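You operate a simulated robot arm through the tools that you are given. There is no shell and no other tool.

Carry out the task below with a simulated robot arm. There is one attempt and no reset: what you move stays moved.

TASK
Fit the grey cover and tighten its knobs crosswise, orange one first.
Fine: then the diagonal one, then the first one's neighbour along the long edge, then the last; all four marks green.

Only the result counts: the job must be done as asked and must still hold three seconds after the hand-in. Knocking over, shifting, dropping, spilling or breaking anything else fails it. A push-on lid holds only when it is set on centred and level and pressed home; a screw cap is set on level and turned clockwise until tight.

THE ROBOT
A 7-joint arm with a two-finger parallel gripper, fixed in place. Base frame: the origin is on the floor under the middle of its stand, x ahead of it, y to its left, z up; the work surface is at about z = 860. Units: mm, rad, N and s.
With the tool pointing down near the work surface it reaches from about 400 to 900 mm from the base axis. Its first joint turns from -2.496 to 2.496 rad. Payload 3 kg.
The TCP is the grasp point between the finger pads, 30 mm short of the fingertips. In the tool frame z runs along the fingers and y along their closing line. Largest opening 94 mm; finger width 28, thickness 10; the body of the gripper, 50 by 96 mm, starts 55 mm behind the TCP.
Orientation is told as [roll, pitch, yaw] about the base's x, y, z axes, in that order, counted from this pose: with the fingers straight down and closing along the base's y, the tool's x points along the base's -x, its y along +y and its z along -z.

THE INTERFACE
- The arm moves only by the tool play_rows. Its argument "targets" is a list of rows, each a list of 3 entries, a list of its own where there are three numbers: the shift along the tool's x, y, z in mm, then the turn, a rotation vector about the tool's x, y, z in rad, then the finger opening in mm, from 0 to 94. In form: [[[x, y, z], [ax, ay, az], jaw], ...]. A call has 1 to 20 rows; each row is the pose to reach, as a shift and turn from the pose commanded when the call began, along the tool's axes at that moment. Rows are played at 5 a second. More than 50 mm and 0.15 rad between two rows, or a gripper value outside its range, and nothing of the call is played. A pose out of reach is approached as far as the arm can. The call stops where the force on the tool passes 50 N (or 10 N more than at its start, if that is more) or the arm is blocked; 0.2 s more then pass. Each finger travels about 72 mm/s and halts on what it meets, pressing with about 32 N; the grip force reading is that of the motor and also rises with nothing between the fingers. The clock runs only during rows and for 0.2 s after the last one: add rows that repeat a pose to give the fingers time. The reply holds the time, the measured pose of the TCP, the force on the tool along the base axes, the opening and the grip force, in the units named above and with some noise, with the torque about the TCP (base axes, N m) and any sound that the robot's microphone picked up.
- Cameras (640 x 400 px; columns grow to the right, rows downward): "scene" is fixed at [404.6, -492.7, 1657]; the picture's right is [1.00, 0.01, 0.00], its down [0.01, -0.51, -0.86] and it looks along [-0.01, 0.86, -0.51] (base axes); focal length 331 px, centre (320, 200). "wrist" rides on the gripper at [76, 14, -102] in the tool frame; the picture's right is [-0.18, 0.98, 0.00], its down [-0.75, -0.14, -0.64] and it looks along [-0.63, -0.12, 0.77] (tool axes); focal length 243 px, centre (320, 200). There is no depth. A picture from a camera that has moved, and an enlarged one, comes with that camera's place and axes in the base frame and with its lens. The place of the scene camera against the robot may be out by one fixed shift of up to 18 mm in any direction.
- get_image(camera): a new picture of that camera. No time passes.
- enlarge(camera, box): a new picture of the part [left, top, right, bottom] of that camera's present view, enlarged. No time passes.
- finish_job(): hands the job in; it is judged then, once.

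Nothing tells you positions but the pictures and the camera data. Unless the task says otherwise, let go and move clear before handing in.

The tools are called after "Request:" by a JSON object that holds its "fn" and its "kwargs". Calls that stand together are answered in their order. play_rows: Moves the arm, as the interface text tells. Its arguments: {"type":"object","properties":{"targets":{"type":"array","items":{"type":"array"}}},"required":["targets"]} The other tools are called the same way: get_image (camera) takes a picture; enlarge (camera, box) takes an enlarged picture of a part of a camera's view; finish_job () hands the job in.

At the start:

```text
t: 0.0
ee_pos: [327.7, 593.1, 1149.6]
orientation: [0.0, 0.002, 0.001]
ft_force: [-0.1, 0.4, 0.6]
ft_torque: [0.01, -0.01, 0.0]
grip_width: 93.8
gripper_force: 0.1
```

scene: 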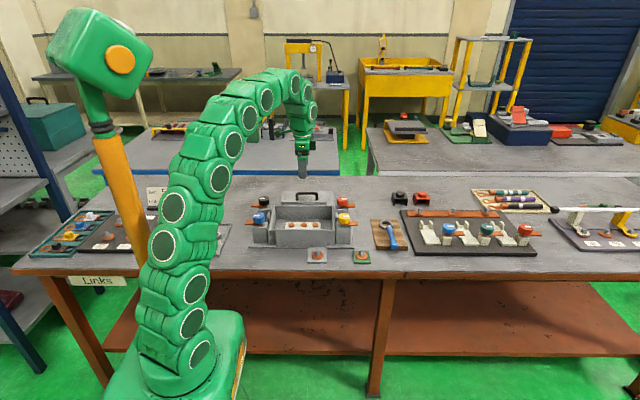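
wrist: 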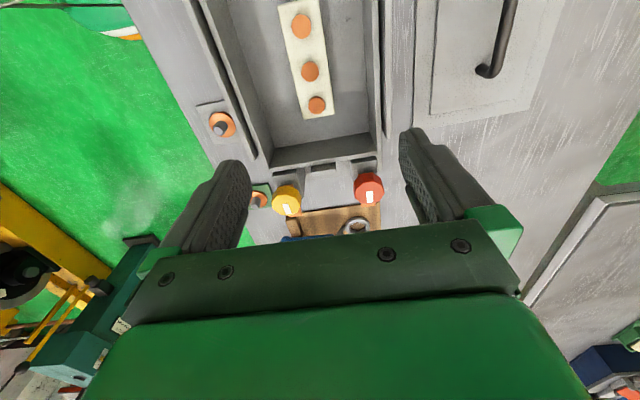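

I see a grey box (open housing) with knobs at its corners on the bench, and a grey cover with a handle behind it. I'll zoom in to understand the layout before moving.

Request:
{"fn": "enlarge", "kwargs": {"camera": "scene", "box": [220, 170, 380, 270]}}

Request:
{"fn": "enlarge", "kwargs": {"camera": "scene", "box": [360, 180, 560, 260]}}

Request:
{"fn": "enlarge", "kwargs": {"camera": "wrist", "box": [120, 0, 560, 240]}}

```text
4.00 times, centred on (300, 220) of scene
camera zoom: at [404.6, -492.7, 1657.0], right [1.0, 0.01, 0.0], down [0.01, -0.51, -0.86], along [-0.01, 0.86, -0.51], focal length 1324 px, centre (400, 120)
```

zoom: 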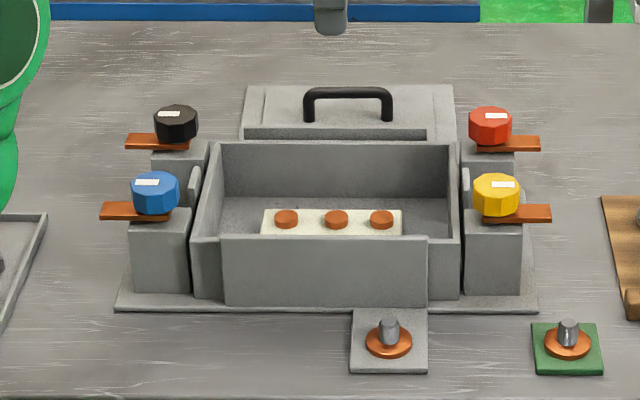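

```text
3.20 times, centred on (460, 220) of scene
camera zoom: at [404.6, -492.7, 1657.0], right [1.0, 0.01, 0.0], down [0.01, -0.51, -0.86], along [-0.01, 0.86, -0.51], focal length 1059 px, centre (-128, 136)
```

zoom: 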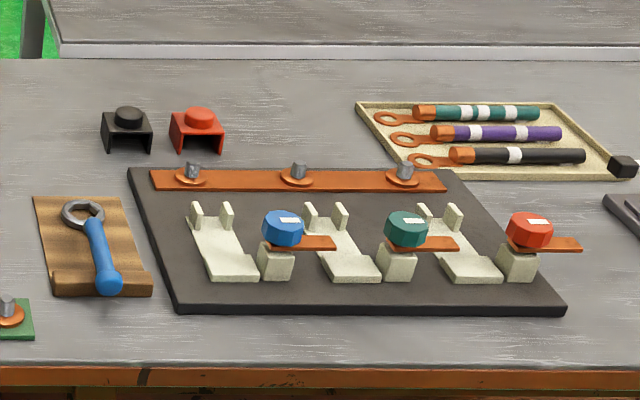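

```text
1.45 times, centred on (340, 120) of wrist
camera zoom: at [251.4, 607.0, 1252.2], right [0.18, 0.98, 0.0], down [0.75, -0.14, 0.64], along [0.63, -0.12, -0.77], focal length 353 px, centre (291, 316)
```

zoom: 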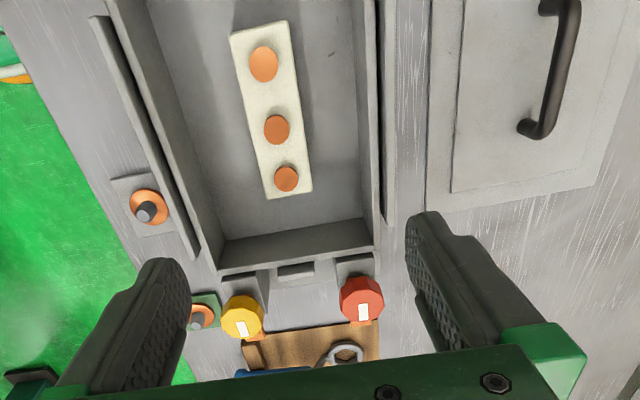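

The housing has four knobs (black, blue, red-orange, yellow) on corner posts, with the cover behind it. I'll zoom further to settle the colours, marks and the cover's geometry.

Request:
{"fn": "enlarge", "kwargs": {"camera": "scene", "box": [325, 185, 365, 210]}}

Request:
{"fn": "enlarge", "kwargs": {"camera": "scene", "box": [240, 185, 340, 250]}}

Request:
{"fn": "enlarge", "kwargs": {"camera": "wrist", "box": [240, 140, 400, 240]}}

Request:
{"fn": "enlarge", "kwargs": {"camera": "scene", "box": [240, 190, 280, 215]}}

```text
16.00 times, centred on (345, 198) of scene
camera zoom: at [404.6, -492.7, 1657.0], right [1.0, 0.01, 0.0], down [0.01, -0.51, -0.86], along [-0.01, 0.86, -0.51], focal length 5295 px, centre (-80, 240)
```

zoom: 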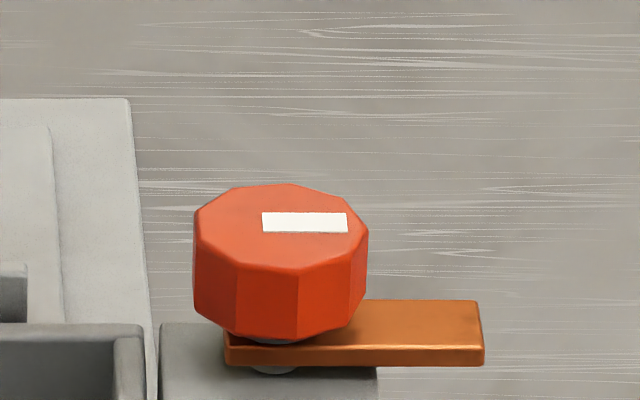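

```text
6.15 times, centred on (290, 218) of scene
camera zoom: at [404.6, -492.7, 1657.0], right [1.0, 0.01, 0.0], down [0.01, -0.51, -0.86], along [-0.01, 0.86, -0.51], focal length 2037 px, centre (505, 92)
```

zoom: 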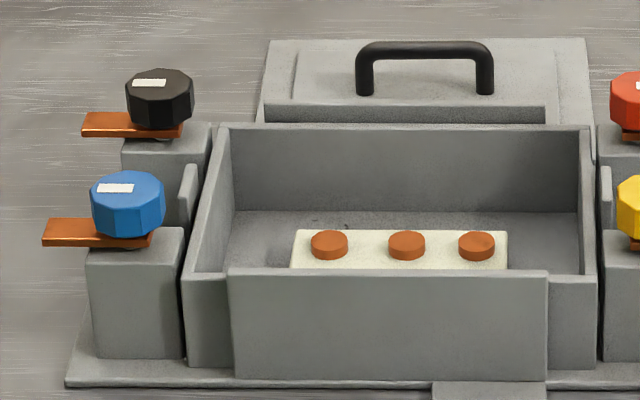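

```text
4.00 times, centred on (320, 190) of wrist
camera zoom: at [251.4, 607.0, 1252.2], right [0.18, 0.98, 0.0], down [0.75, -0.14, 0.64], along [0.63, -0.12, -0.77], focal length 970 px, centre (320, 240)
```

zoom: 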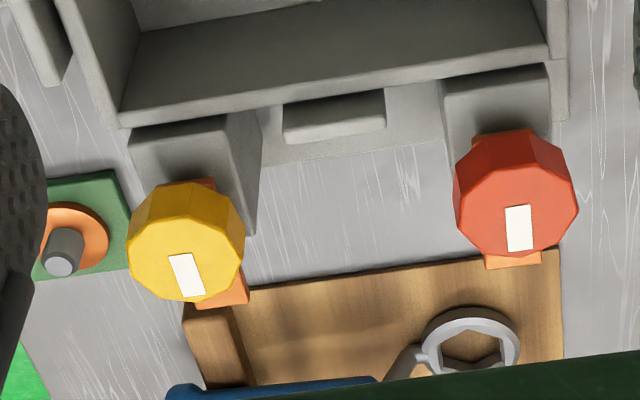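

```text
16.00 times, centred on (260, 202) of scene
camera zoom: at [404.6, -492.7, 1657.0], right [1.0, 0.01, 0.0], down [0.01, -0.51, -0.86], along [-0.01, 0.86, -0.51], focal length 5295 px, centre (1280, 160)
```

zoom: 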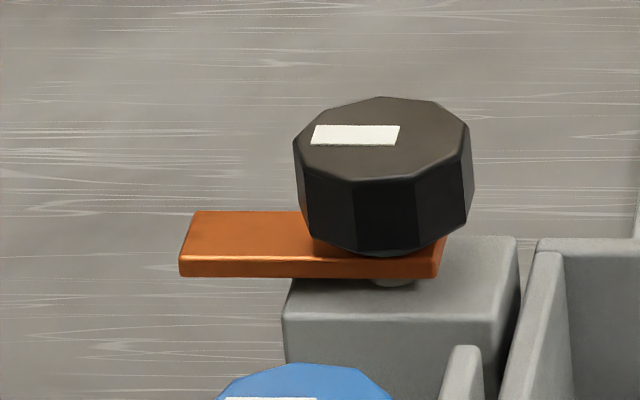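

The orange knob is the back-right one (red-orange); its diagonal is blue (front-left), its long-edge neighbour is black (back-left), and yellow is last. Next I move the wrist camera back toward −x to get a full view of the housing and cover.

Request:
{"fn": "play_rows", "kwargs": {"targets": [[[45, 10, -10], [0, 0, 0], 94], [[90, 20, -20], [0, 0, 0], 94], [[135, 30, -30], [0, 0, 0], 94], [[180, 40, -40], [0, 0, 0], 94], [[215, 55, -50], [0, 0, 0], 94], [[215, 55, -50], [0, 0, 0], 94]]}}

Request:
{"fn": "get_image", "kwargs": {"camera": "wrist"}}

Request:
{"fn": "get_image", "kwargs": {"camera": "scene"}}

```text
t: 1.4
ee_pos: [112.4, 648.5, 1200.9]
orientation: [0.001, -0.001, 0.0]
ft_force: [0.1, -0.3, -0.5]
ft_torque: [-0.01, -0.01, 0.01]
grip_width: 94.1
gripper_force: 0.1
```

```text
taken
camera wrist: at [35.6, 662.5, 1302.3], right [0.18, 0.98, 0.0], down [0.75, -0.14, 0.64], along [0.63, -0.12, -0.77], focal length 243 px, centre (320, 200)
```

wrist: 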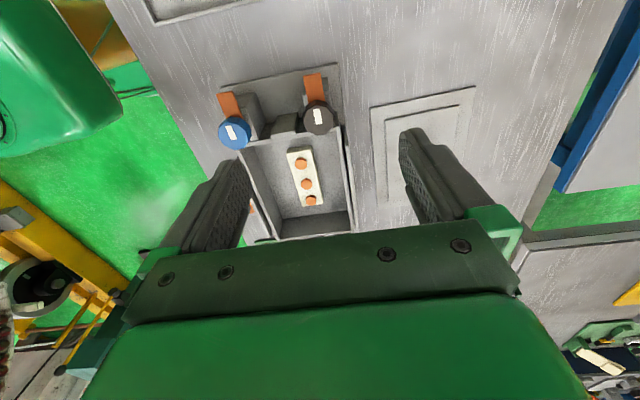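

```text
taken
```

scene: 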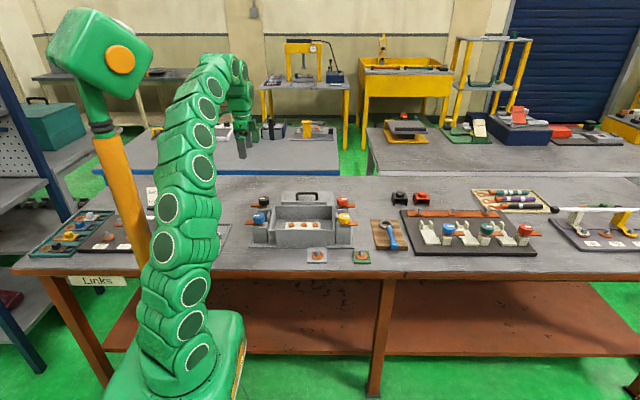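

The gripper body hides the lower part of the wrist view, so I'll shift so the housing falls under the upper half of the wrist picture and measure from there.

Request:
{"fn": "play_rows", "kwargs": {"targets": [[[-45, 0, 0], [0, 0, 0], 94], [[-90, 10, 0], [0, 0, 0], 94], [[-118, 20, 0], [0, 0, 0], 94], [[-118, 20, 0], [0, 0, 0], 94]]}}

Request:
{"fn": "get_image", "kwargs": {"camera": "wrist"}}

Request:
{"fn": "enlarge", "kwargs": {"camera": "wrist", "box": [160, 0, 480, 200]}}

```text
t: 2.4
ee_pos: [230.1, 667.6, 1199.4]
orientation: [0.001, -0.001, 0.0]
ft_force: [-0.9, 0.8, -0.2]
ft_torque: [-0.01, 0.0, 0.02]
grip_width: 93.9
gripper_force: 0.1
```

```text
taken
camera wrist: at [153.6, 681.2, 1301.8], right [0.18, 0.98, 0.0], down [0.75, -0.14, 0.64], along [0.63, -0.12, -0.77], focal length 243 px, centre (320, 200)
```

wrist: 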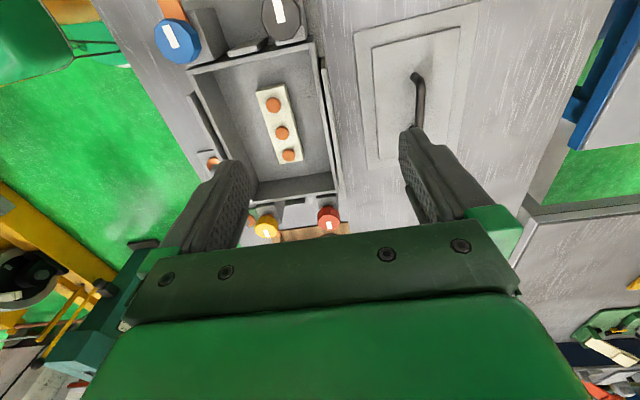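

```text
2.00 times, centred on (320, 100) of wrist
camera zoom: at [153.6, 681.2, 1301.8], right [0.18, 0.98, 0.0], down [0.75, -0.14, 0.64], along [0.63, -0.12, -0.77], focal length 485 px, centre (320, 400)
```

zoom: 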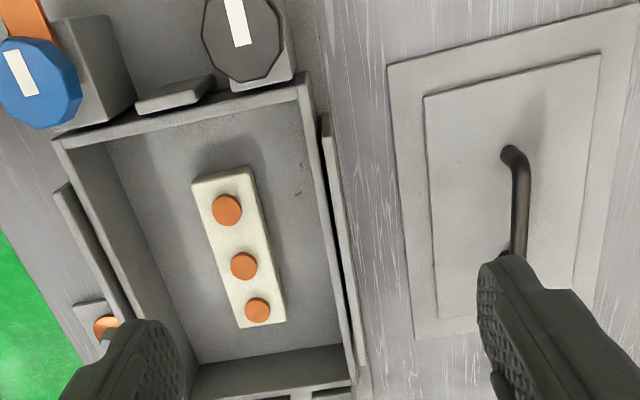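

The wrist view gives a good measurement of the housing and cover. I'll zoom in on sections for accurate corner readings.

Request:
{"fn": "enlarge", "kwargs": {"camera": "wrist", "box": [150, 0, 310, 100]}}

Request:
{"fn": "enlarge", "kwargs": {"camera": "wrist", "box": [230, 140, 390, 240]}}

Request:
{"fn": "enlarge", "kwargs": {"camera": "wrist", "box": [340, 0, 500, 100]}}

Request:
{"fn": "enlarge", "kwargs": {"camera": "wrist", "box": [340, 90, 500, 190]}}

```text
4.00 times, centred on (230, 50) of wrist
camera zoom: at [153.6, 681.2, 1301.8], right [0.18, 0.98, 0.0], down [0.75, -0.14, 0.64], along [0.63, -0.12, -0.77], focal length 970 px, centre (680, 800)
```

zoom: 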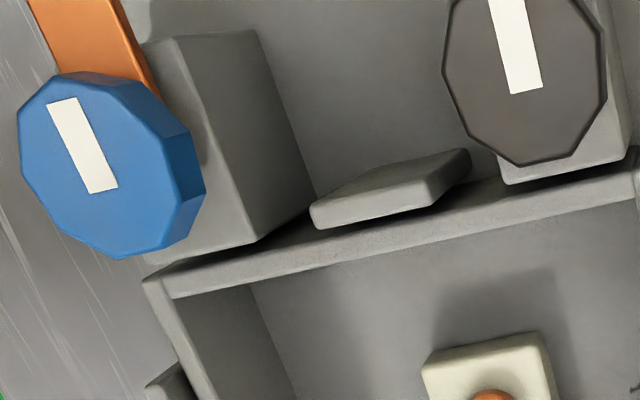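

```text
4.00 times, centred on (310, 190) of wrist
camera zoom: at [153.6, 681.2, 1301.8], right [0.18, 0.98, 0.0], down [0.75, -0.14, 0.64], along [0.63, -0.12, -0.77], focal length 970 px, centre (360, 240)
```

zoom: 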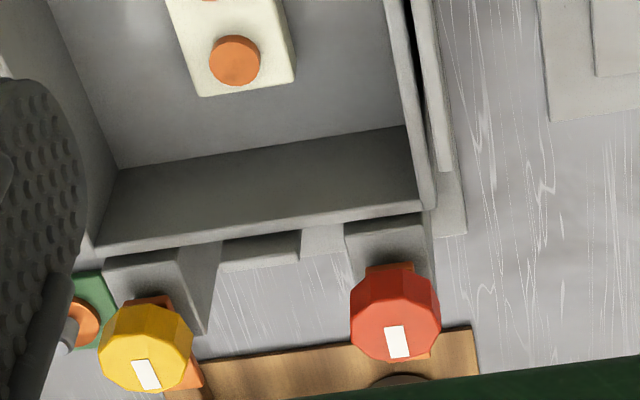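

```text
4.00 times, centred on (420, 50) of wrist
camera zoom: at [153.6, 681.2, 1301.8], right [0.18, 0.98, 0.0], down [0.75, -0.14, 0.64], along [0.63, -0.12, -0.77], focal length 970 px, centre (-80, 800)
```

zoom: 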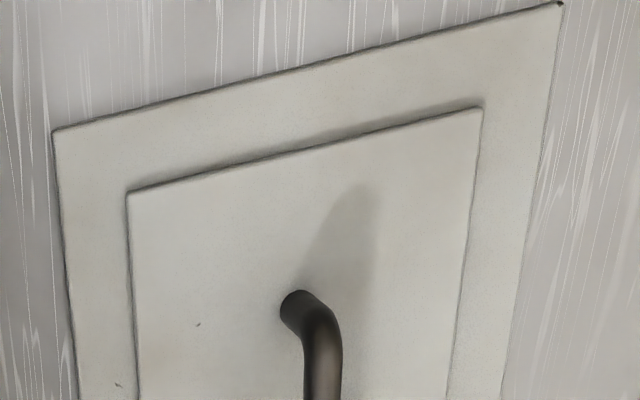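

```text
4.00 times, centred on (420, 140) of wrist
camera zoom: at [153.6, 681.2, 1301.8], right [0.18, 0.98, 0.0], down [0.75, -0.14, 0.64], along [0.63, -0.12, -0.77], focal length 970 px, centre (-80, 440)
```

zoom: 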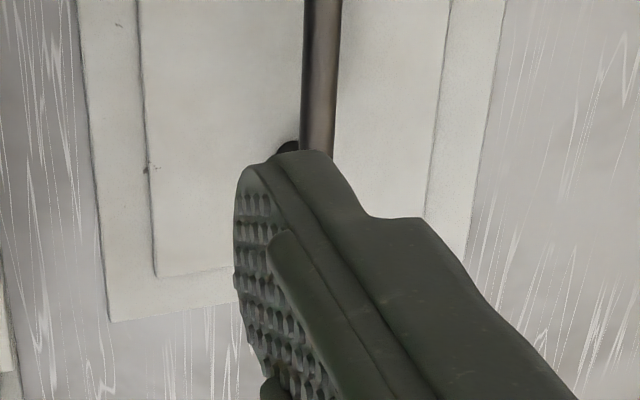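

The cover measures about 248×177 mm, centred near (325, 814) and yawed about +0.03 rad; the housing looks square to the axes with its rim near z≈929. I'll take closer views over each end of the housing to refine its pose.

Request:
{"fn": "play_rows", "kwargs": {"targets": [[[0, -10, 40], [0, 0, 0], 94], [[-5, -30, 80], [0, 0, 0], 94], [[-5, -50, 110], [0, 0, 0], 94], [[-5, -50, 110], [0, 0, 0], 94], [[-5, -50, 110], [0, 0, 0], 94]]}}

Request:
{"fn": "get_image", "kwargs": {"camera": "wrist"}}

Request:
{"fn": "enlarge", "kwargs": {"camera": "wrist", "box": [100, 0, 420, 200]}}

```text
t: 3.6
ee_pos: [235.8, 618.0, 1090.2]
orientation: [0.0, 0.001, 0.001]
ft_force: [-0.3, 0.2, -0.2]
ft_torque: [-0.04, -0.01, 0.02]
grip_width: 94.1
gripper_force: 0.0
```

```text
taken
camera wrist: at [159.1, 631.8, 1192.6], right [0.18, 0.98, 0.0], down [0.75, -0.14, 0.64], along [0.63, -0.12, -0.77], focal length 243 px, centre (320, 200)
```

wrist: 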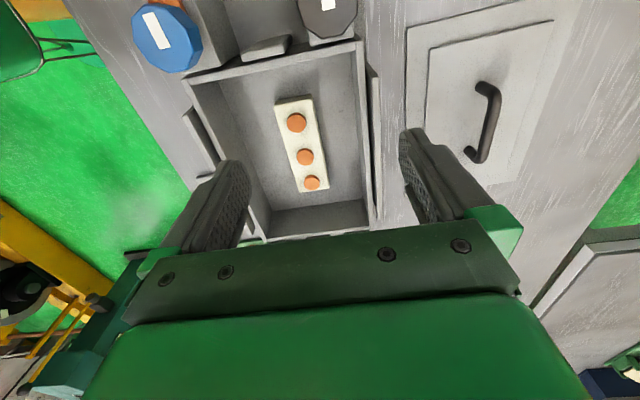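

```text
2.00 times, centred on (260, 100) of wrist
camera zoom: at [159.1, 631.8, 1192.6], right [0.18, 0.98, 0.0], down [0.75, -0.14, 0.64], along [0.63, -0.12, -0.77], focal length 485 px, centre (440, 400)
```

zoom: 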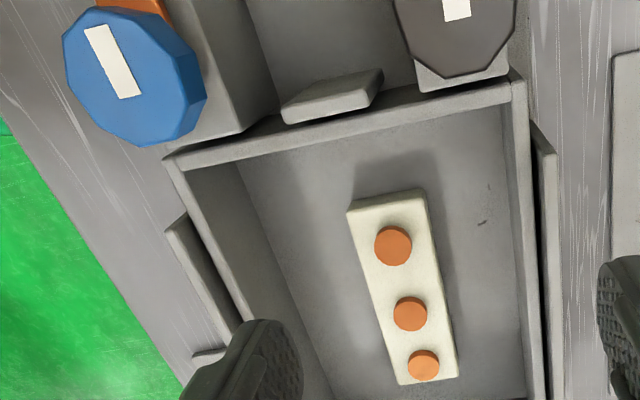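

I'm refining the housing corner positions with closer crops from this height.

Request:
{"fn": "enlarge", "kwargs": {"camera": "wrist", "box": [170, 20, 250, 70]}}

Request:
{"fn": "enlarge", "kwargs": {"camera": "wrist", "box": [320, 10, 400, 60]}}

Request:
{"fn": "enlarge", "kwargs": {"camera": "wrist", "box": [330, 150, 410, 200]}}

Request:
{"fn": "enlarge", "kwargs": {"camera": "wrist", "box": [240, 190, 400, 290]}}

```text
8.00 times, centred on (210, 45) of wrist
camera zoom: at [159.1, 631.8, 1192.6], right [0.18, 0.98, 0.0], down [0.75, -0.14, 0.64], along [0.63, -0.12, -0.77], focal length 1941 px, centre (1200, 1440)
```

zoom: 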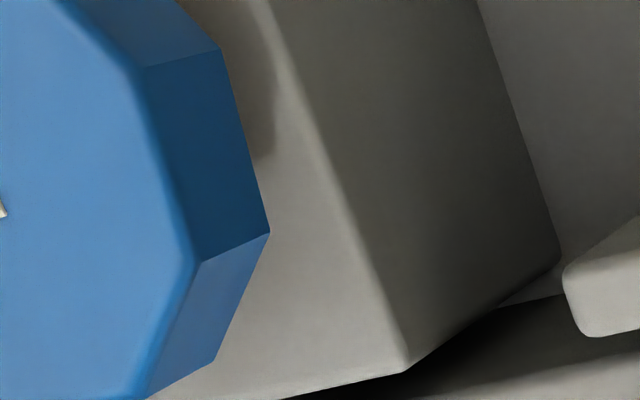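

```text
8.00 times, centred on (360, 35) of wrist
camera zoom: at [159.1, 631.8, 1192.6], right [0.18, 0.98, 0.0], down [0.75, -0.14, 0.64], along [0.63, -0.12, -0.77], focal length 1941 px, centre (0, 1520)
```

zoom: 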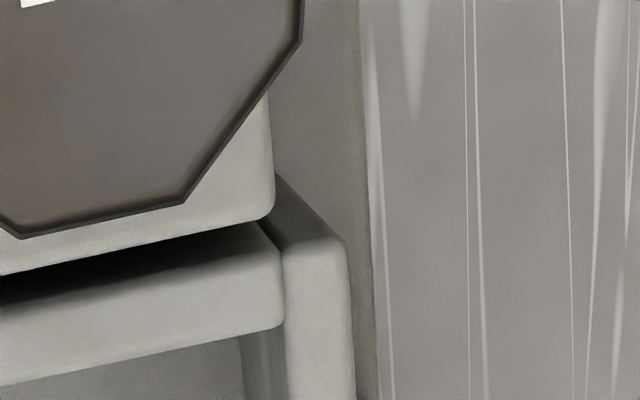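

```text
8.00 times, centred on (370, 175) of wrist
camera zoom: at [159.1, 631.8, 1192.6], right [0.18, 0.98, 0.0], down [0.75, -0.14, 0.64], along [0.63, -0.12, -0.77], focal length 1941 px, centre (-80, 400)
```

zoom: 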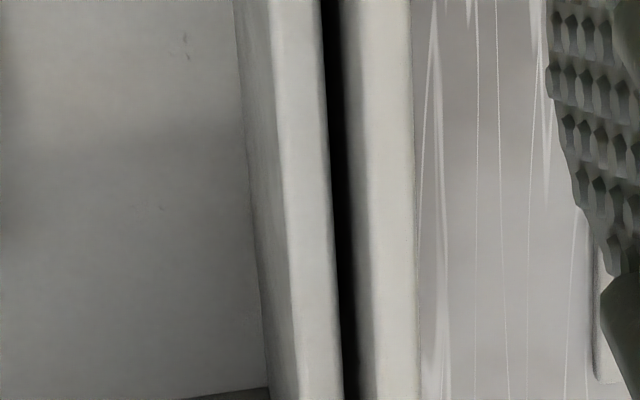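

```text
4.00 times, centred on (320, 240) of wrist
camera zoom: at [159.1, 631.8, 1192.6], right [0.18, 0.98, 0.0], down [0.75, -0.14, 0.64], along [0.63, -0.12, -0.77], focal length 970 px, centre (320, 40)
```

zoom: 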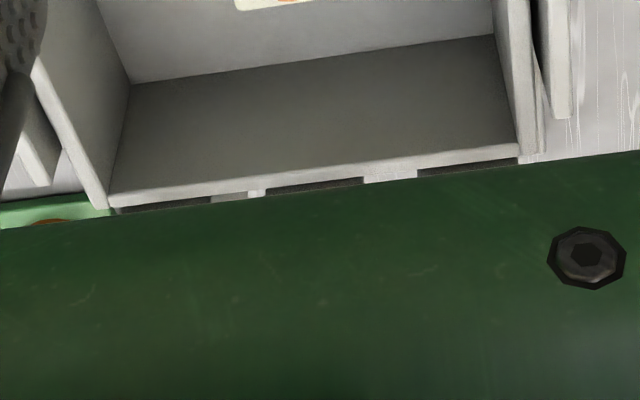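

The housing spans roughly x 196–447, y 486–665 with the rim at z≈932, square to the axes, and has guide ribs about 10 mm taller around it. Next I look at the cover and its handle from a lower height.

Request:
{"fn": "play_rows", "kwargs": {"targets": [[[0, 45, -10], [0, 0, 0], 94], [[0, 90, -10], [0, 0, 0], 94], [[0, 135, -10], [0, 0, 0], 94], [[0, 180, 0], [0, 0, 0], 94], [[0, 180, 0], [0, 0, 0], 94], [[0, 180, 0], [0, 0, 0], 94]]}}

Request:
{"fn": "get_image", "kwargs": {"camera": "wrist"}}

Request:
{"fn": "enlarge", "kwargs": {"camera": "wrist", "box": [180, 0, 500, 200]}}

Request:
{"fn": "enlarge", "kwargs": {"camera": "wrist", "box": [240, 60, 400, 160]}}

```text
t: 5.0
ee_pos: [236.8, 775.9, 1095.9]
orientation: [-0.001, -0.001, -0.001]
ft_force: [0.0, 0.4, 1.2]
ft_torque: [0.01, 0.02, 0.0]
grip_width: 94.0
gripper_force: 0.1
out of reach, approached as far as the arm can: row 4, 5, 6
```

```text
taken
camera wrist: at [159.7, 789.6, 1197.1], right [0.18, 0.98, 0.0], down [0.75, -0.14, 0.64], along [0.63, -0.12, -0.77], focal length 243 px, centre (320, 200)
```

wrist: 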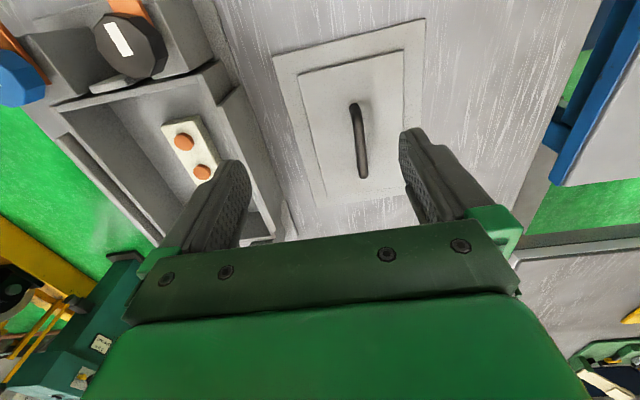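

```text
2.00 times, centred on (340, 100) of wrist
camera zoom: at [159.7, 789.6, 1197.1], right [0.18, 0.98, 0.0], down [0.75, -0.14, 0.64], along [0.63, -0.12, -0.77], focal length 485 px, centre (280, 400)
```

zoom: 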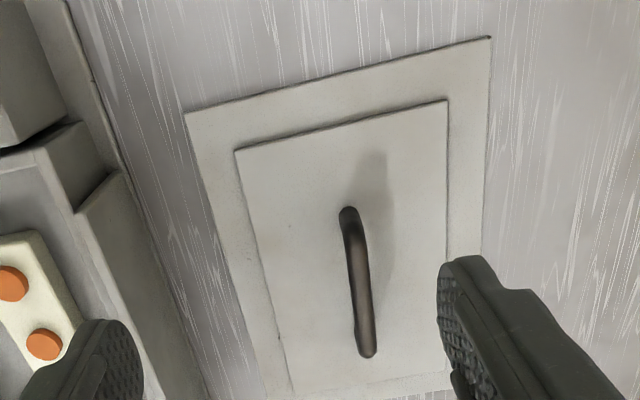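

```text
4.00 times, centred on (320, 110) of wrist
camera zoom: at [159.7, 789.6, 1197.1], right [0.18, 0.98, 0.0], down [0.75, -0.14, 0.64], along [0.63, -0.12, -0.77], focal length 970 px, centre (320, 560)
```

zoom: 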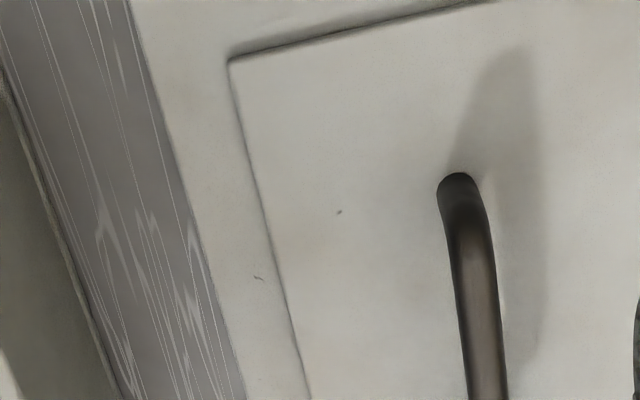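

The handle bar runs along x, centred near (325, 814) at z≈908, with the cover yawed about +0.027 rad. I'll descend first, since the reach is better lower down, and check the pose.

Request:
{"fn": "play_rows", "kwargs": {"targets": [[[0, 0, 40], [0, 0, 0], 94], [[0, 0, 80], [0, 0, 0], 94], [[0, 0, 100], [0, 0, 0], 94], [[0, 0, 100], [0, 0, 0], 94]]}}

```text
t: 6.0
ee_pos: [237.1, 775.7, 994.4]
orientation: [-0.001, -0.001, 0.0]
ft_force: [-0.2, -0.2, -0.4]
ft_torque: [-0.01, 0.01, -0.01]
grip_width: 93.8
gripper_force: 0.1
```

The pose follows the measured position well. Now I move over the handle centre at a safe height with the small yaw turn.

Request:
{"fn": "play_rows", "kwargs": {"targets": [[[-44, 15, 20], [0, 0, -0.013], 94], [[-88.4, 38.3, 30], [0, 0, -0.027], 94], [[-88.4, 38.3, 45], [0, 0, -0.027], 94], [[-88.4, 38.3, 45], [0, 0, -0.027], 94]]}}

Request:
{"fn": "get_image", "kwargs": {"camera": "wrist"}}

Request:
{"fn": "enlarge", "kwargs": {"camera": "scene", "box": [260, 150, 360, 212]}}

```text
refused: row 1 steps farther than a row can; nothing moved
```

```text
taken
camera wrist: at [159.4, 789.7, 1096.9], right [0.18, 0.98, 0.0], down [0.75, -0.14, 0.64], along [0.63, -0.12, -0.77], focal length 243 px, centre (320, 200)
```

wrist: 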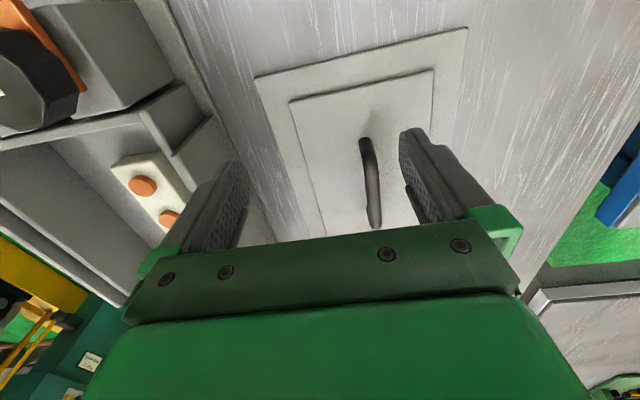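

```text
6.40 times, centred on (310, 181) of scene
camera zoom: at [404.6, -492.7, 1657.0], right [1.0, 0.01, 0.0], down [0.01, -0.51, -0.86], along [-0.01, 0.86, -0.51], focal length 2118 px, centre (384, 322)
```

zoom: 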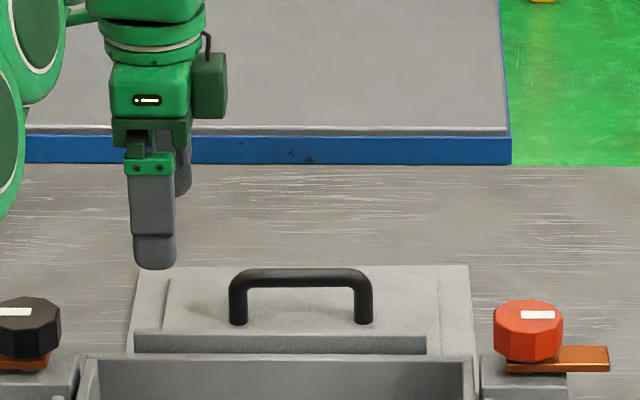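

The row step was slightly too long; nothing moved. I'll redo the move over the handle with shorter steps.

Request:
{"fn": "play_rows", "kwargs": {"targets": [[[-30, 12, 10], [0, 0, -0.01], 94], [[-60, 25, 20], [0, 0, -0.02], 94], [[-88.4, 38.3, 30], [0, 0, -0.025], 94], [[-88.4, 38.3, 40], [0, 0, -0.025], 94], [[-88.4, 38.3, 40], [0, 0, -0.025], 94]]}}

Request:
{"fn": "get_image", "kwargs": {"camera": "wrist"}}

Request:
{"fn": "enlarge", "kwargs": {"camera": "scene", "box": [260, 150, 360, 212]}}

```text
t: 7.2
ee_pos: [319.5, 811.1, 952.6]
orientation: [-0.001, 0.0, 0.026]
ft_force: [0.0, -0.7, 0.7]
ft_torque: [0.0, 0.02, 0.01]
grip_width: 93.8
gripper_force: 0.1
out of reach, approached as far as the arm can: row 3, 4, 5
```

```text
taken
camera wrist: at [243.4, 822.5, 1054.3], right [0.16, 0.99, 0.0], down [0.76, -0.12, 0.64], along [0.63, -0.1, -0.77], focal length 243 px, centre (320, 200)
```

wrist: 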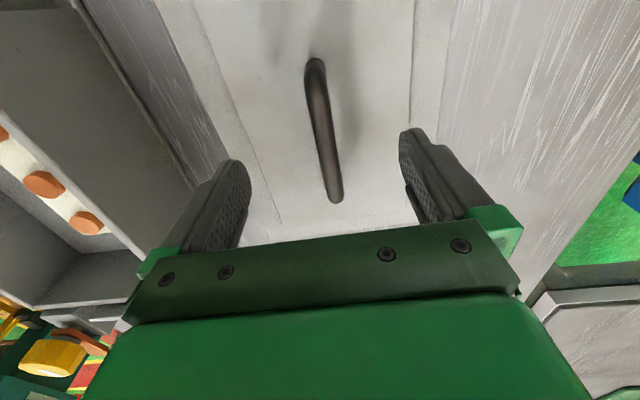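

```text
6.40 times, centred on (310, 181) of scene
camera zoom: at [404.6, -492.7, 1657.0], right [1.0, 0.01, 0.0], down [0.01, -0.51, -0.86], along [-0.01, 0.86, -0.51], focal length 2118 px, centre (384, 322)
```

zoom: 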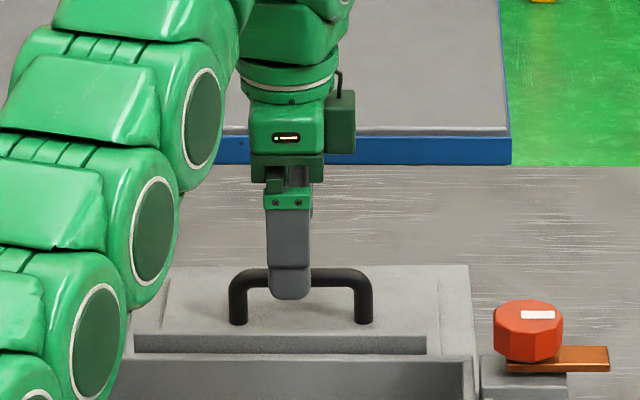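

The fingers straddle the bar; I'm near the reach limit, so I'll descend and creep toward the bar centre.

Request:
{"fn": "play_rows", "kwargs": {"targets": [[[0, 0, 15], [0, 0, 0], 94], [[0, 0, 30], [0, 0, 0], 94], [[-2, 3, 38], [0, 0, 0], 94], [[-4, 4.5, 42], [0, 0, 0], 94], [[-4, 4.5, 42], [0, 0, 0], 94]]}}

Request:
{"fn": "get_image", "kwargs": {"camera": "wrist"}}

Request:
{"fn": "enlarge", "kwargs": {"camera": "scene", "box": [285, 170, 335, 202]}}

```text
t: 8.4
ee_pos: [324.1, 814.0, 910.5]
orientation: [0.0, 0.001, 0.025]
ft_force: [0.4, -1.1, 0.0]
ft_torque: [0.02, 0.01, 0.04]
grip_width: 94.0
gripper_force: 0.0
```

```text
taken
camera wrist: at [247.7, 826.9, 1012.7], right [0.16, 0.99, 0.0], down [0.76, -0.12, 0.64], along [0.63, -0.1, -0.77], focal length 243 px, centre (320, 200)
```

wrist: 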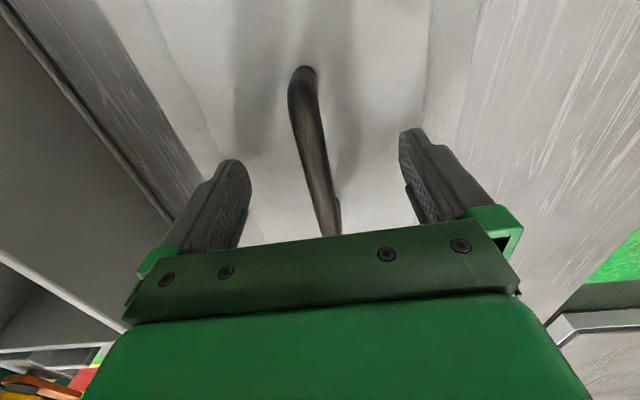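

```text
12.50 times, centred on (310, 186) of scene
camera zoom: at [404.6, -492.7, 1657.0], right [1.0, 0.01, 0.0], down [0.01, -0.51, -0.86], along [-0.01, 0.86, -0.51], focal length 4137 px, centre (445, 375)
```

zoom: 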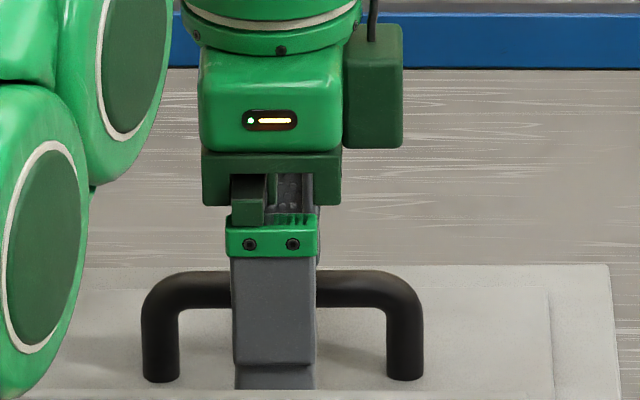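

The fingers straddle the handle bar within about 1 mm of its middle, so I close the gripper on it.

Request:
{"fn": "play_rows", "kwargs": {"targets": [[[0, 0, 0], [0, 0, 0], 50], [[0, 0, 0], [0, 0, 0], 20], [[0, 0, 0], [0, 0, 0], 0], [[0, 0, 0], [0, 0, 0], 0], [[0, 0, 0], [0, 0, 0], 0], [[0, 0, 0], [0, 0, 0], 0]]}}

Request:
{"fn": "get_image", "kwargs": {"camera": "wrist"}}

```text
t: 9.8
ee_pos: [325.2, 813.9, 911.2]
orientation: [0.0, 0.001, 0.025]
ft_force: [-0.5, 0.2, 1.1]
ft_torque: [-0.01, 0.04, 0.04]
grip_width: 16.8
gripper_force: 31.8
```

```text
taken
camera wrist: at [247.5, 826.9, 1012.7], right [0.16, 0.99, 0.0], down [0.76, -0.12, 0.64], along [0.63, -0.1, -0.77], focal length 243 px, centre (320, 200)
```

wrist: 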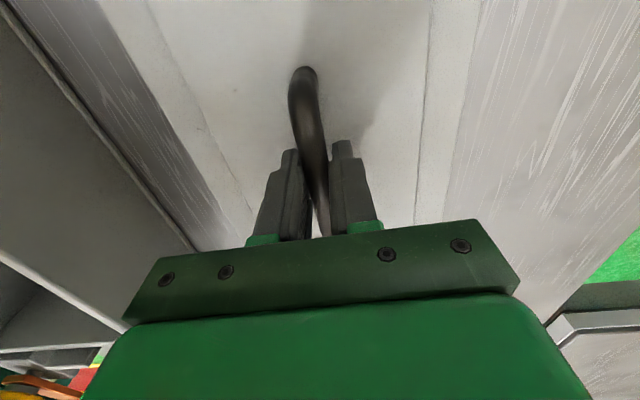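

The bar is gripped. I lift a little and check the load.

Request:
{"fn": "play_rows", "kwargs": {"targets": [[[0, 0, -5], [0, 0, 0], 0], [[0, 0, -12], [0, 0, 0], 0], [[0, 0, -20], [0, 0, 0], 0], [[0, 0, -20], [0, 0, 0], 0], [[0, 0, -20], [0, 0, 0], 0]]}}

Request:
{"fn": "enlarge", "kwargs": {"camera": "scene", "box": [260, 160, 360, 222]}}

Request:
{"fn": "get_image", "kwargs": {"camera": "wrist"}}

```text
t: 11.0
ee_pos: [324.5, 814.1, 930.6]
orientation: [0.001, 0.0, 0.026]
ft_force: [0.3, -0.3, -5.9]
ft_torque: [0.03, 0.02, 0.0]
grip_width: 13.6
gripper_force: 31.8
```

```text
6.40 times, centred on (310, 191) of scene
camera zoom: at [404.6, -492.7, 1657.0], right [1.0, 0.01, 0.0], down [0.01, -0.51, -0.86], along [-0.01, 0.86, -0.51], focal length 2118 px, centre (384, 258)
```

zoom: 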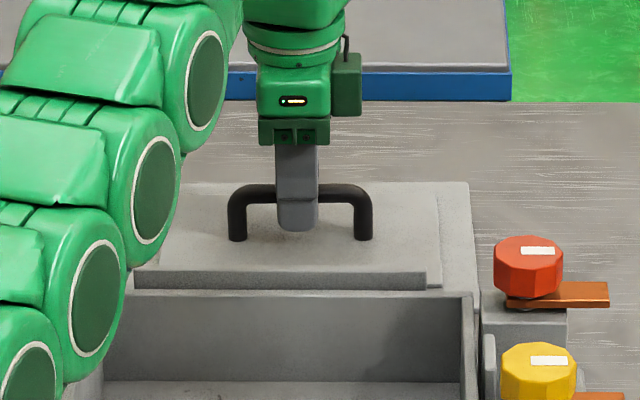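

```text
taken
camera wrist: at [247.4, 826.6, 1032.2], right [0.16, 0.99, 0.0], down [0.76, -0.12, 0.64], along [0.63, -0.1, -0.77], focal length 243 px, centre (320, 200)
```

wrist: 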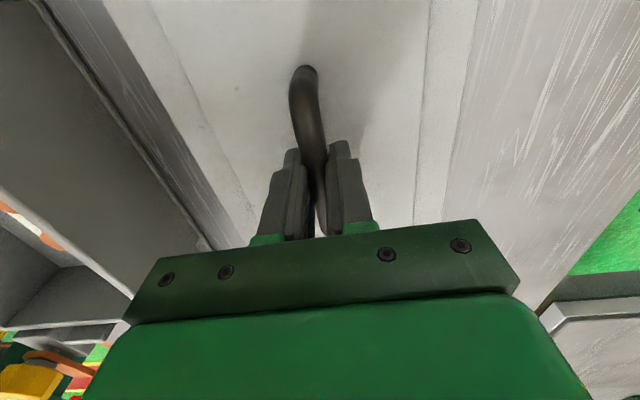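

The cover is held (about 6 N load) and level. I raise it while drawing slightly toward the housing, because the reach shrinks with height.

Request:
{"fn": "play_rows", "kwargs": {"targets": [[[0, -8, -20], [0, 0, 0], 0], [[0.3, -15, -40], [0, 0, 0.005], 0], [[0.6, -24, -60], [0, 0, 0.01], 0], [[0.9, -34, -80], [0, 0, 0.015], 0], [[1.1, -44, -100], [0, 0, 0.02], 0], [[1.4, -55, -115], [0, 0, 0.025], 0], [[1.4, -55, -115], [0, 0, 0.025], 0]]}}

Request:
{"fn": "get_image", "kwargs": {"camera": "wrist"}}

Request:
{"fn": "enlarge", "kwargs": {"camera": "scene", "box": [230, 130, 390, 230]}}

```text
t: 12.6
ee_pos: [323.5, 761.2, 1046.7]
orientation: [0.0, 0.001, -0.003]
ft_force: [-0.9, 0.2, -5.5]
ft_torque: [-0.02, 0.01, 0.04]
grip_width: 13.6
gripper_force: 32.2
```

```text
taken
camera wrist: at [247.5, 774.5, 1147.8], right [0.18, 0.98, 0.0], down [0.75, -0.14, 0.64], along [0.63, -0.12, -0.77], focal length 243 px, centre (320, 200)
```

wrist: 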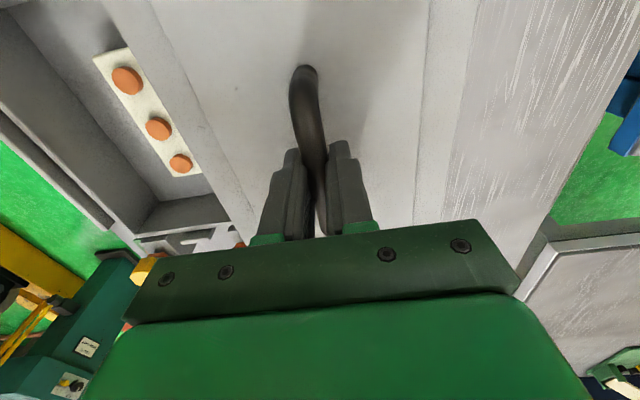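

```text
4.00 times, centred on (310, 180) of scene
camera zoom: at [404.6, -492.7, 1657.0], right [1.0, 0.01, 0.0], down [0.01, -0.51, -0.86], along [-0.01, 0.86, -0.51], focal length 1324 px, centre (360, 280)
```

zoom: 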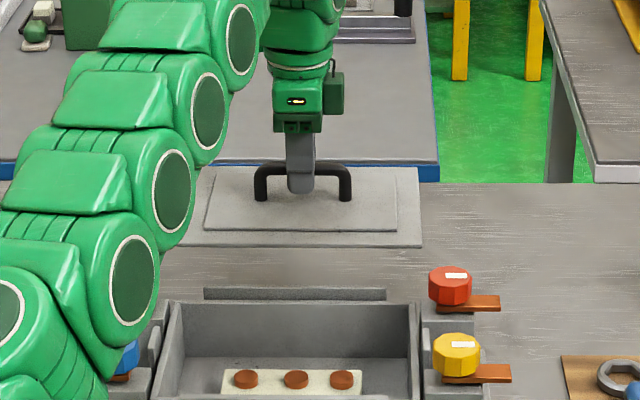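

The cover hangs level and clear. I carry it over the housing at this height.

Request:
{"fn": "play_rows", "kwargs": {"targets": [[[1, -40, 0], [0, 0, 0], 0], [[2, -80, 0], [0, 0, 0], 0], [[3, -120, 0], [0, 0, 0], 0], [[3, -160, 0], [0, 0, 0], 0], [[3, -185.5, 0], [0, 0, 0], 0], [[3, -185.5, 0], [0, 0, 0], 0], [[3, -185.5, 0], [0, 0, 0], 0]]}}

Request:
{"fn": "get_image", "kwargs": {"camera": "wrist"}}

Request:
{"fn": "enlarge", "kwargs": {"camera": "scene", "box": [220, 160, 380, 260]}}

```text
t: 14.2
ee_pos: [321.6, 574.6, 1045.2]
orientation: [0.002, 0.0, 0.0]
ft_force: [0.3, 1.0, -4.9]
ft_torque: [-0.01, 0.02, 0.02]
grip_width: 13.4
gripper_force: 31.9
```

```text
taken
camera wrist: at [245.6, 588.9, 1147.4], right [0.18, 0.98, 0.0], down [0.75, -0.14, 0.64], along [0.63, -0.12, -0.77], focal length 243 px, centre (320, 200)
```

wrist: 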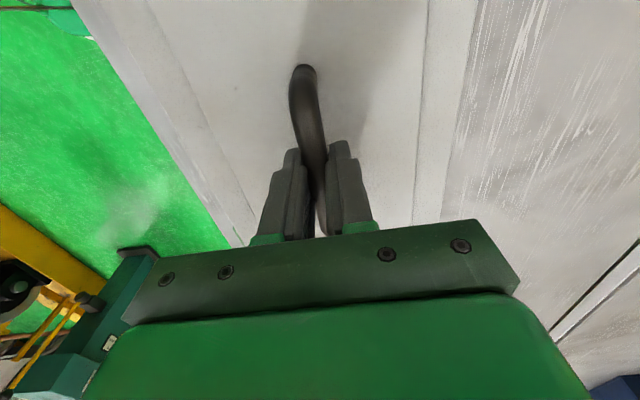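

```text
4.00 times, centred on (300, 210) of scene
camera zoom: at [404.6, -492.7, 1657.0], right [1.0, 0.01, 0.0], down [0.01, -0.51, -0.86], along [-0.01, 0.86, -0.51], focal length 1324 px, centre (400, 160)
```

zoom: 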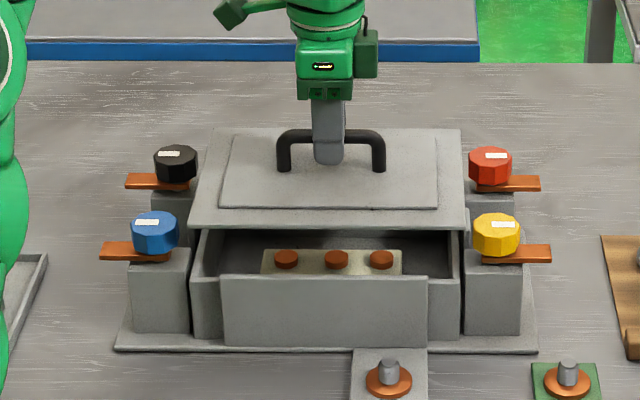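

I'll zoom the scene camera on the corners to check the cover's alignment over the housing.

Request:
{"fn": "enlarge", "kwargs": {"camera": "scene", "box": [260, 190, 300, 250]}}

Request:
{"fn": "enlarge", "kwargs": {"camera": "scene", "box": [260, 200, 300, 225]}}

Request:
{"fn": "enlarge", "kwargs": {"camera": "scene", "box": [310, 200, 350, 225]}}

Request:
{"fn": "enlarge", "kwargs": {"camera": "scene", "box": [260, 220, 300, 245]}}

Request:
{"fn": "enlarge", "kwargs": {"camera": "scene", "box": [310, 220, 350, 245]}}

```text
6.67 times, centred on (280, 220) of scene
camera zoom: at [404.6, -492.7, 1657.0], right [1.0, 0.01, 0.0], down [0.01, -0.51, -0.86], along [-0.01, 0.86, -0.51], focal length 2206 px, centre (587, 67)
```

zoom: 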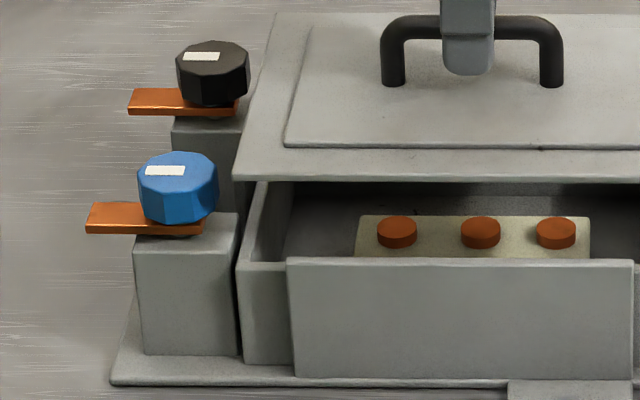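

```text
16.00 times, centred on (280, 212) of scene
camera zoom: at [404.6, -492.7, 1657.0], right [1.0, 0.01, 0.0], down [0.01, -0.51, -0.86], along [-0.01, 0.86, -0.51], focal length 5295 px, centre (960, 0)
```

zoom: 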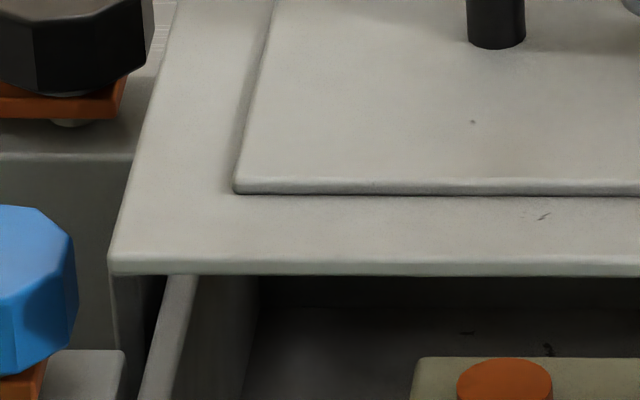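

```text
16.00 times, centred on (330, 212) of scene
camera zoom: at [404.6, -492.7, 1657.0], right [1.0, 0.01, 0.0], down [0.01, -0.51, -0.86], along [-0.01, 0.86, -0.51], focal length 5295 px, centre (160, 0)
```

zoom: 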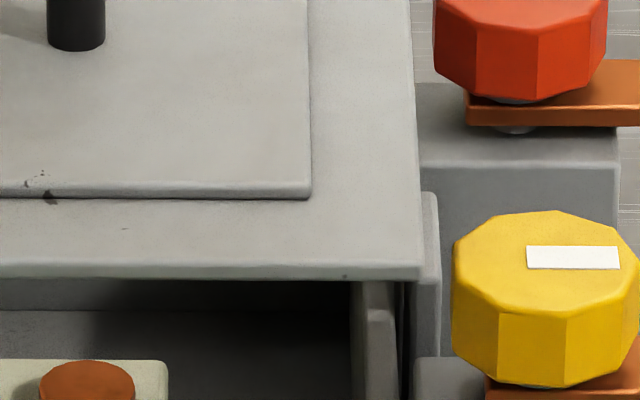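

```text
16.00 times, centred on (280, 232) of scene
camera zoom: at [404.6, -492.7, 1657.0], right [1.0, 0.01, 0.0], down [0.01, -0.51, -0.86], along [-0.01, 0.86, -0.51], focal length 5295 px, centre (960, -320)
```

zoom: 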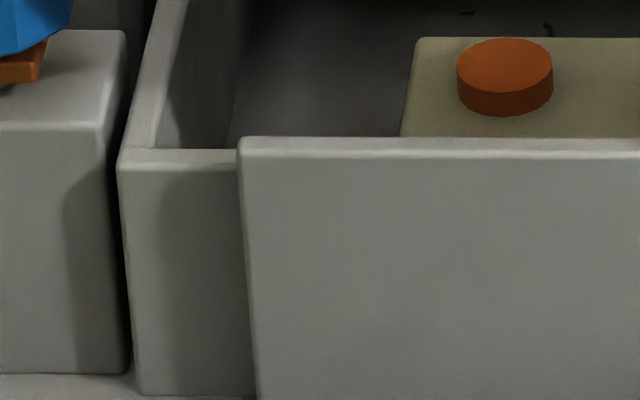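

```text
16.00 times, centred on (330, 232) of scene
camera zoom: at [404.6, -492.7, 1657.0], right [1.0, 0.01, 0.0], down [0.01, -0.51, -0.86], along [-0.01, 0.86, -0.51], focal length 5295 px, centre (160, -320)
```

zoom: 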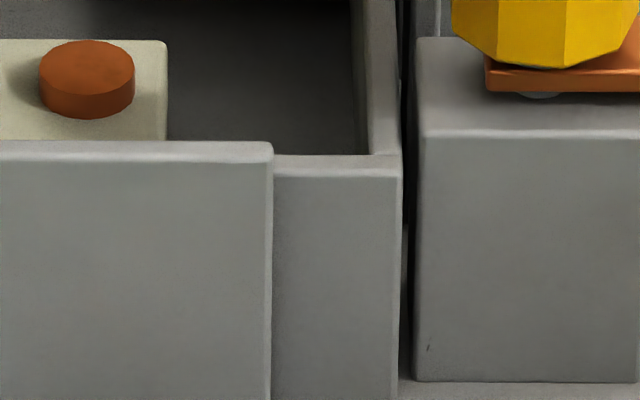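

The cover sits about 3 mm too far toward +x relative to the housing. I correct that and lower to just above the guide ribs for another check.

Request:
{"fn": "play_rows", "kwargs": {"targets": [[[2.7, 0, 5], [0, 0, 0], 0], [[2.7, 0, 15], [0, 0, 0], 0], [[2.7, 0, 25], [0, 0, 0], 0], [[2.7, 0, 33], [0, 0, 0], 0], [[2.7, 0, 33], [0, 0, 0], 0], [[2.7, 0, 33], [0, 0, 0], 0]]}}

Request:
{"fn": "enlarge", "kwargs": {"camera": "scene", "box": [260, 205, 300, 230]}}

Request:
{"fn": "enlarge", "kwargs": {"camera": "scene", "box": [310, 205, 350, 230]}}

Request:
{"fn": "enlarge", "kwargs": {"camera": "scene", "box": [220, 160, 380, 260]}}

Request:
{"fn": "get_image", "kwargs": {"camera": "wrist"}}

```text
t: 15.6
ee_pos: [320.3, 574.3, 1012.1]
orientation: [0.001, 0.001, -0.001]
ft_force: [0.6, -0.2, -5.9]
ft_torque: [0.02, 0.02, 0.0]
grip_width: 13.4
gripper_force: 31.7
```

```text
16.00 times, centred on (280, 218) of scene
camera zoom: at [404.6, -492.7, 1657.0], right [1.0, 0.01, 0.0], down [0.01, -0.51, -0.86], along [-0.01, 0.86, -0.51], focal length 5295 px, centre (960, -80)
```

zoom: 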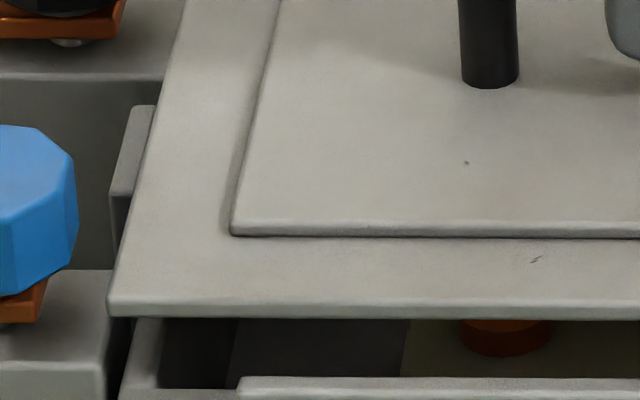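

```text
16.00 times, centred on (330, 218) of scene
camera zoom: at [404.6, -492.7, 1657.0], right [1.0, 0.01, 0.0], down [0.01, -0.51, -0.86], along [-0.01, 0.86, -0.51], focal length 5295 px, centre (160, -80)
```

zoom: 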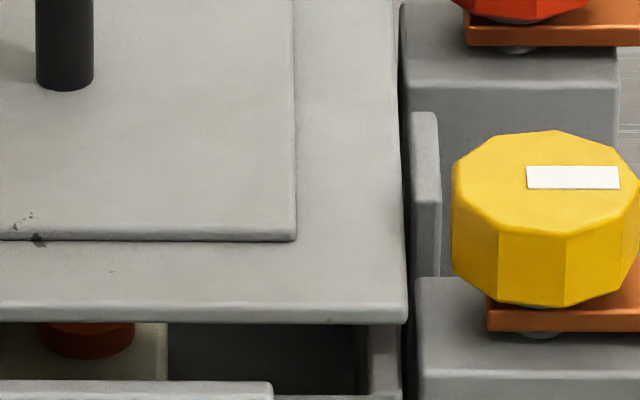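

```text
4.00 times, centred on (300, 210) of scene
camera zoom: at [404.6, -492.7, 1657.0], right [1.0, 0.01, 0.0], down [0.01, -0.51, -0.86], along [-0.01, 0.86, -0.51], focal length 1324 px, centre (400, 160)
```

zoom: 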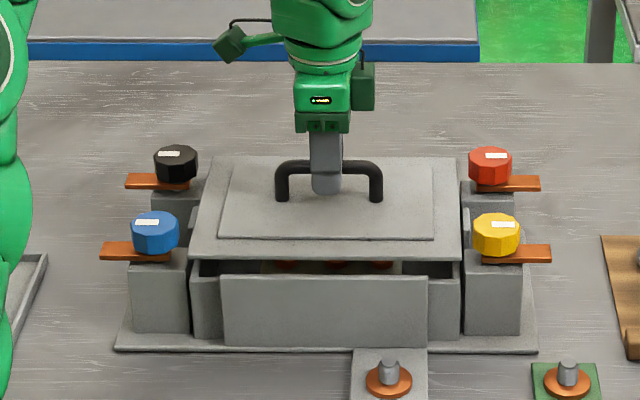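

```text
taken
camera wrist: at [242.8, 588.2, 1114.5], right [0.18, 0.98, 0.0], down [0.75, -0.14, 0.64], along [0.63, -0.12, -0.77], focal length 243 px, centre (320, 200)
```

wrist: 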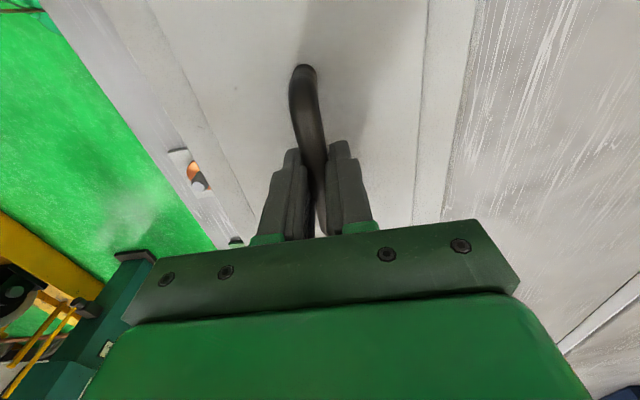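

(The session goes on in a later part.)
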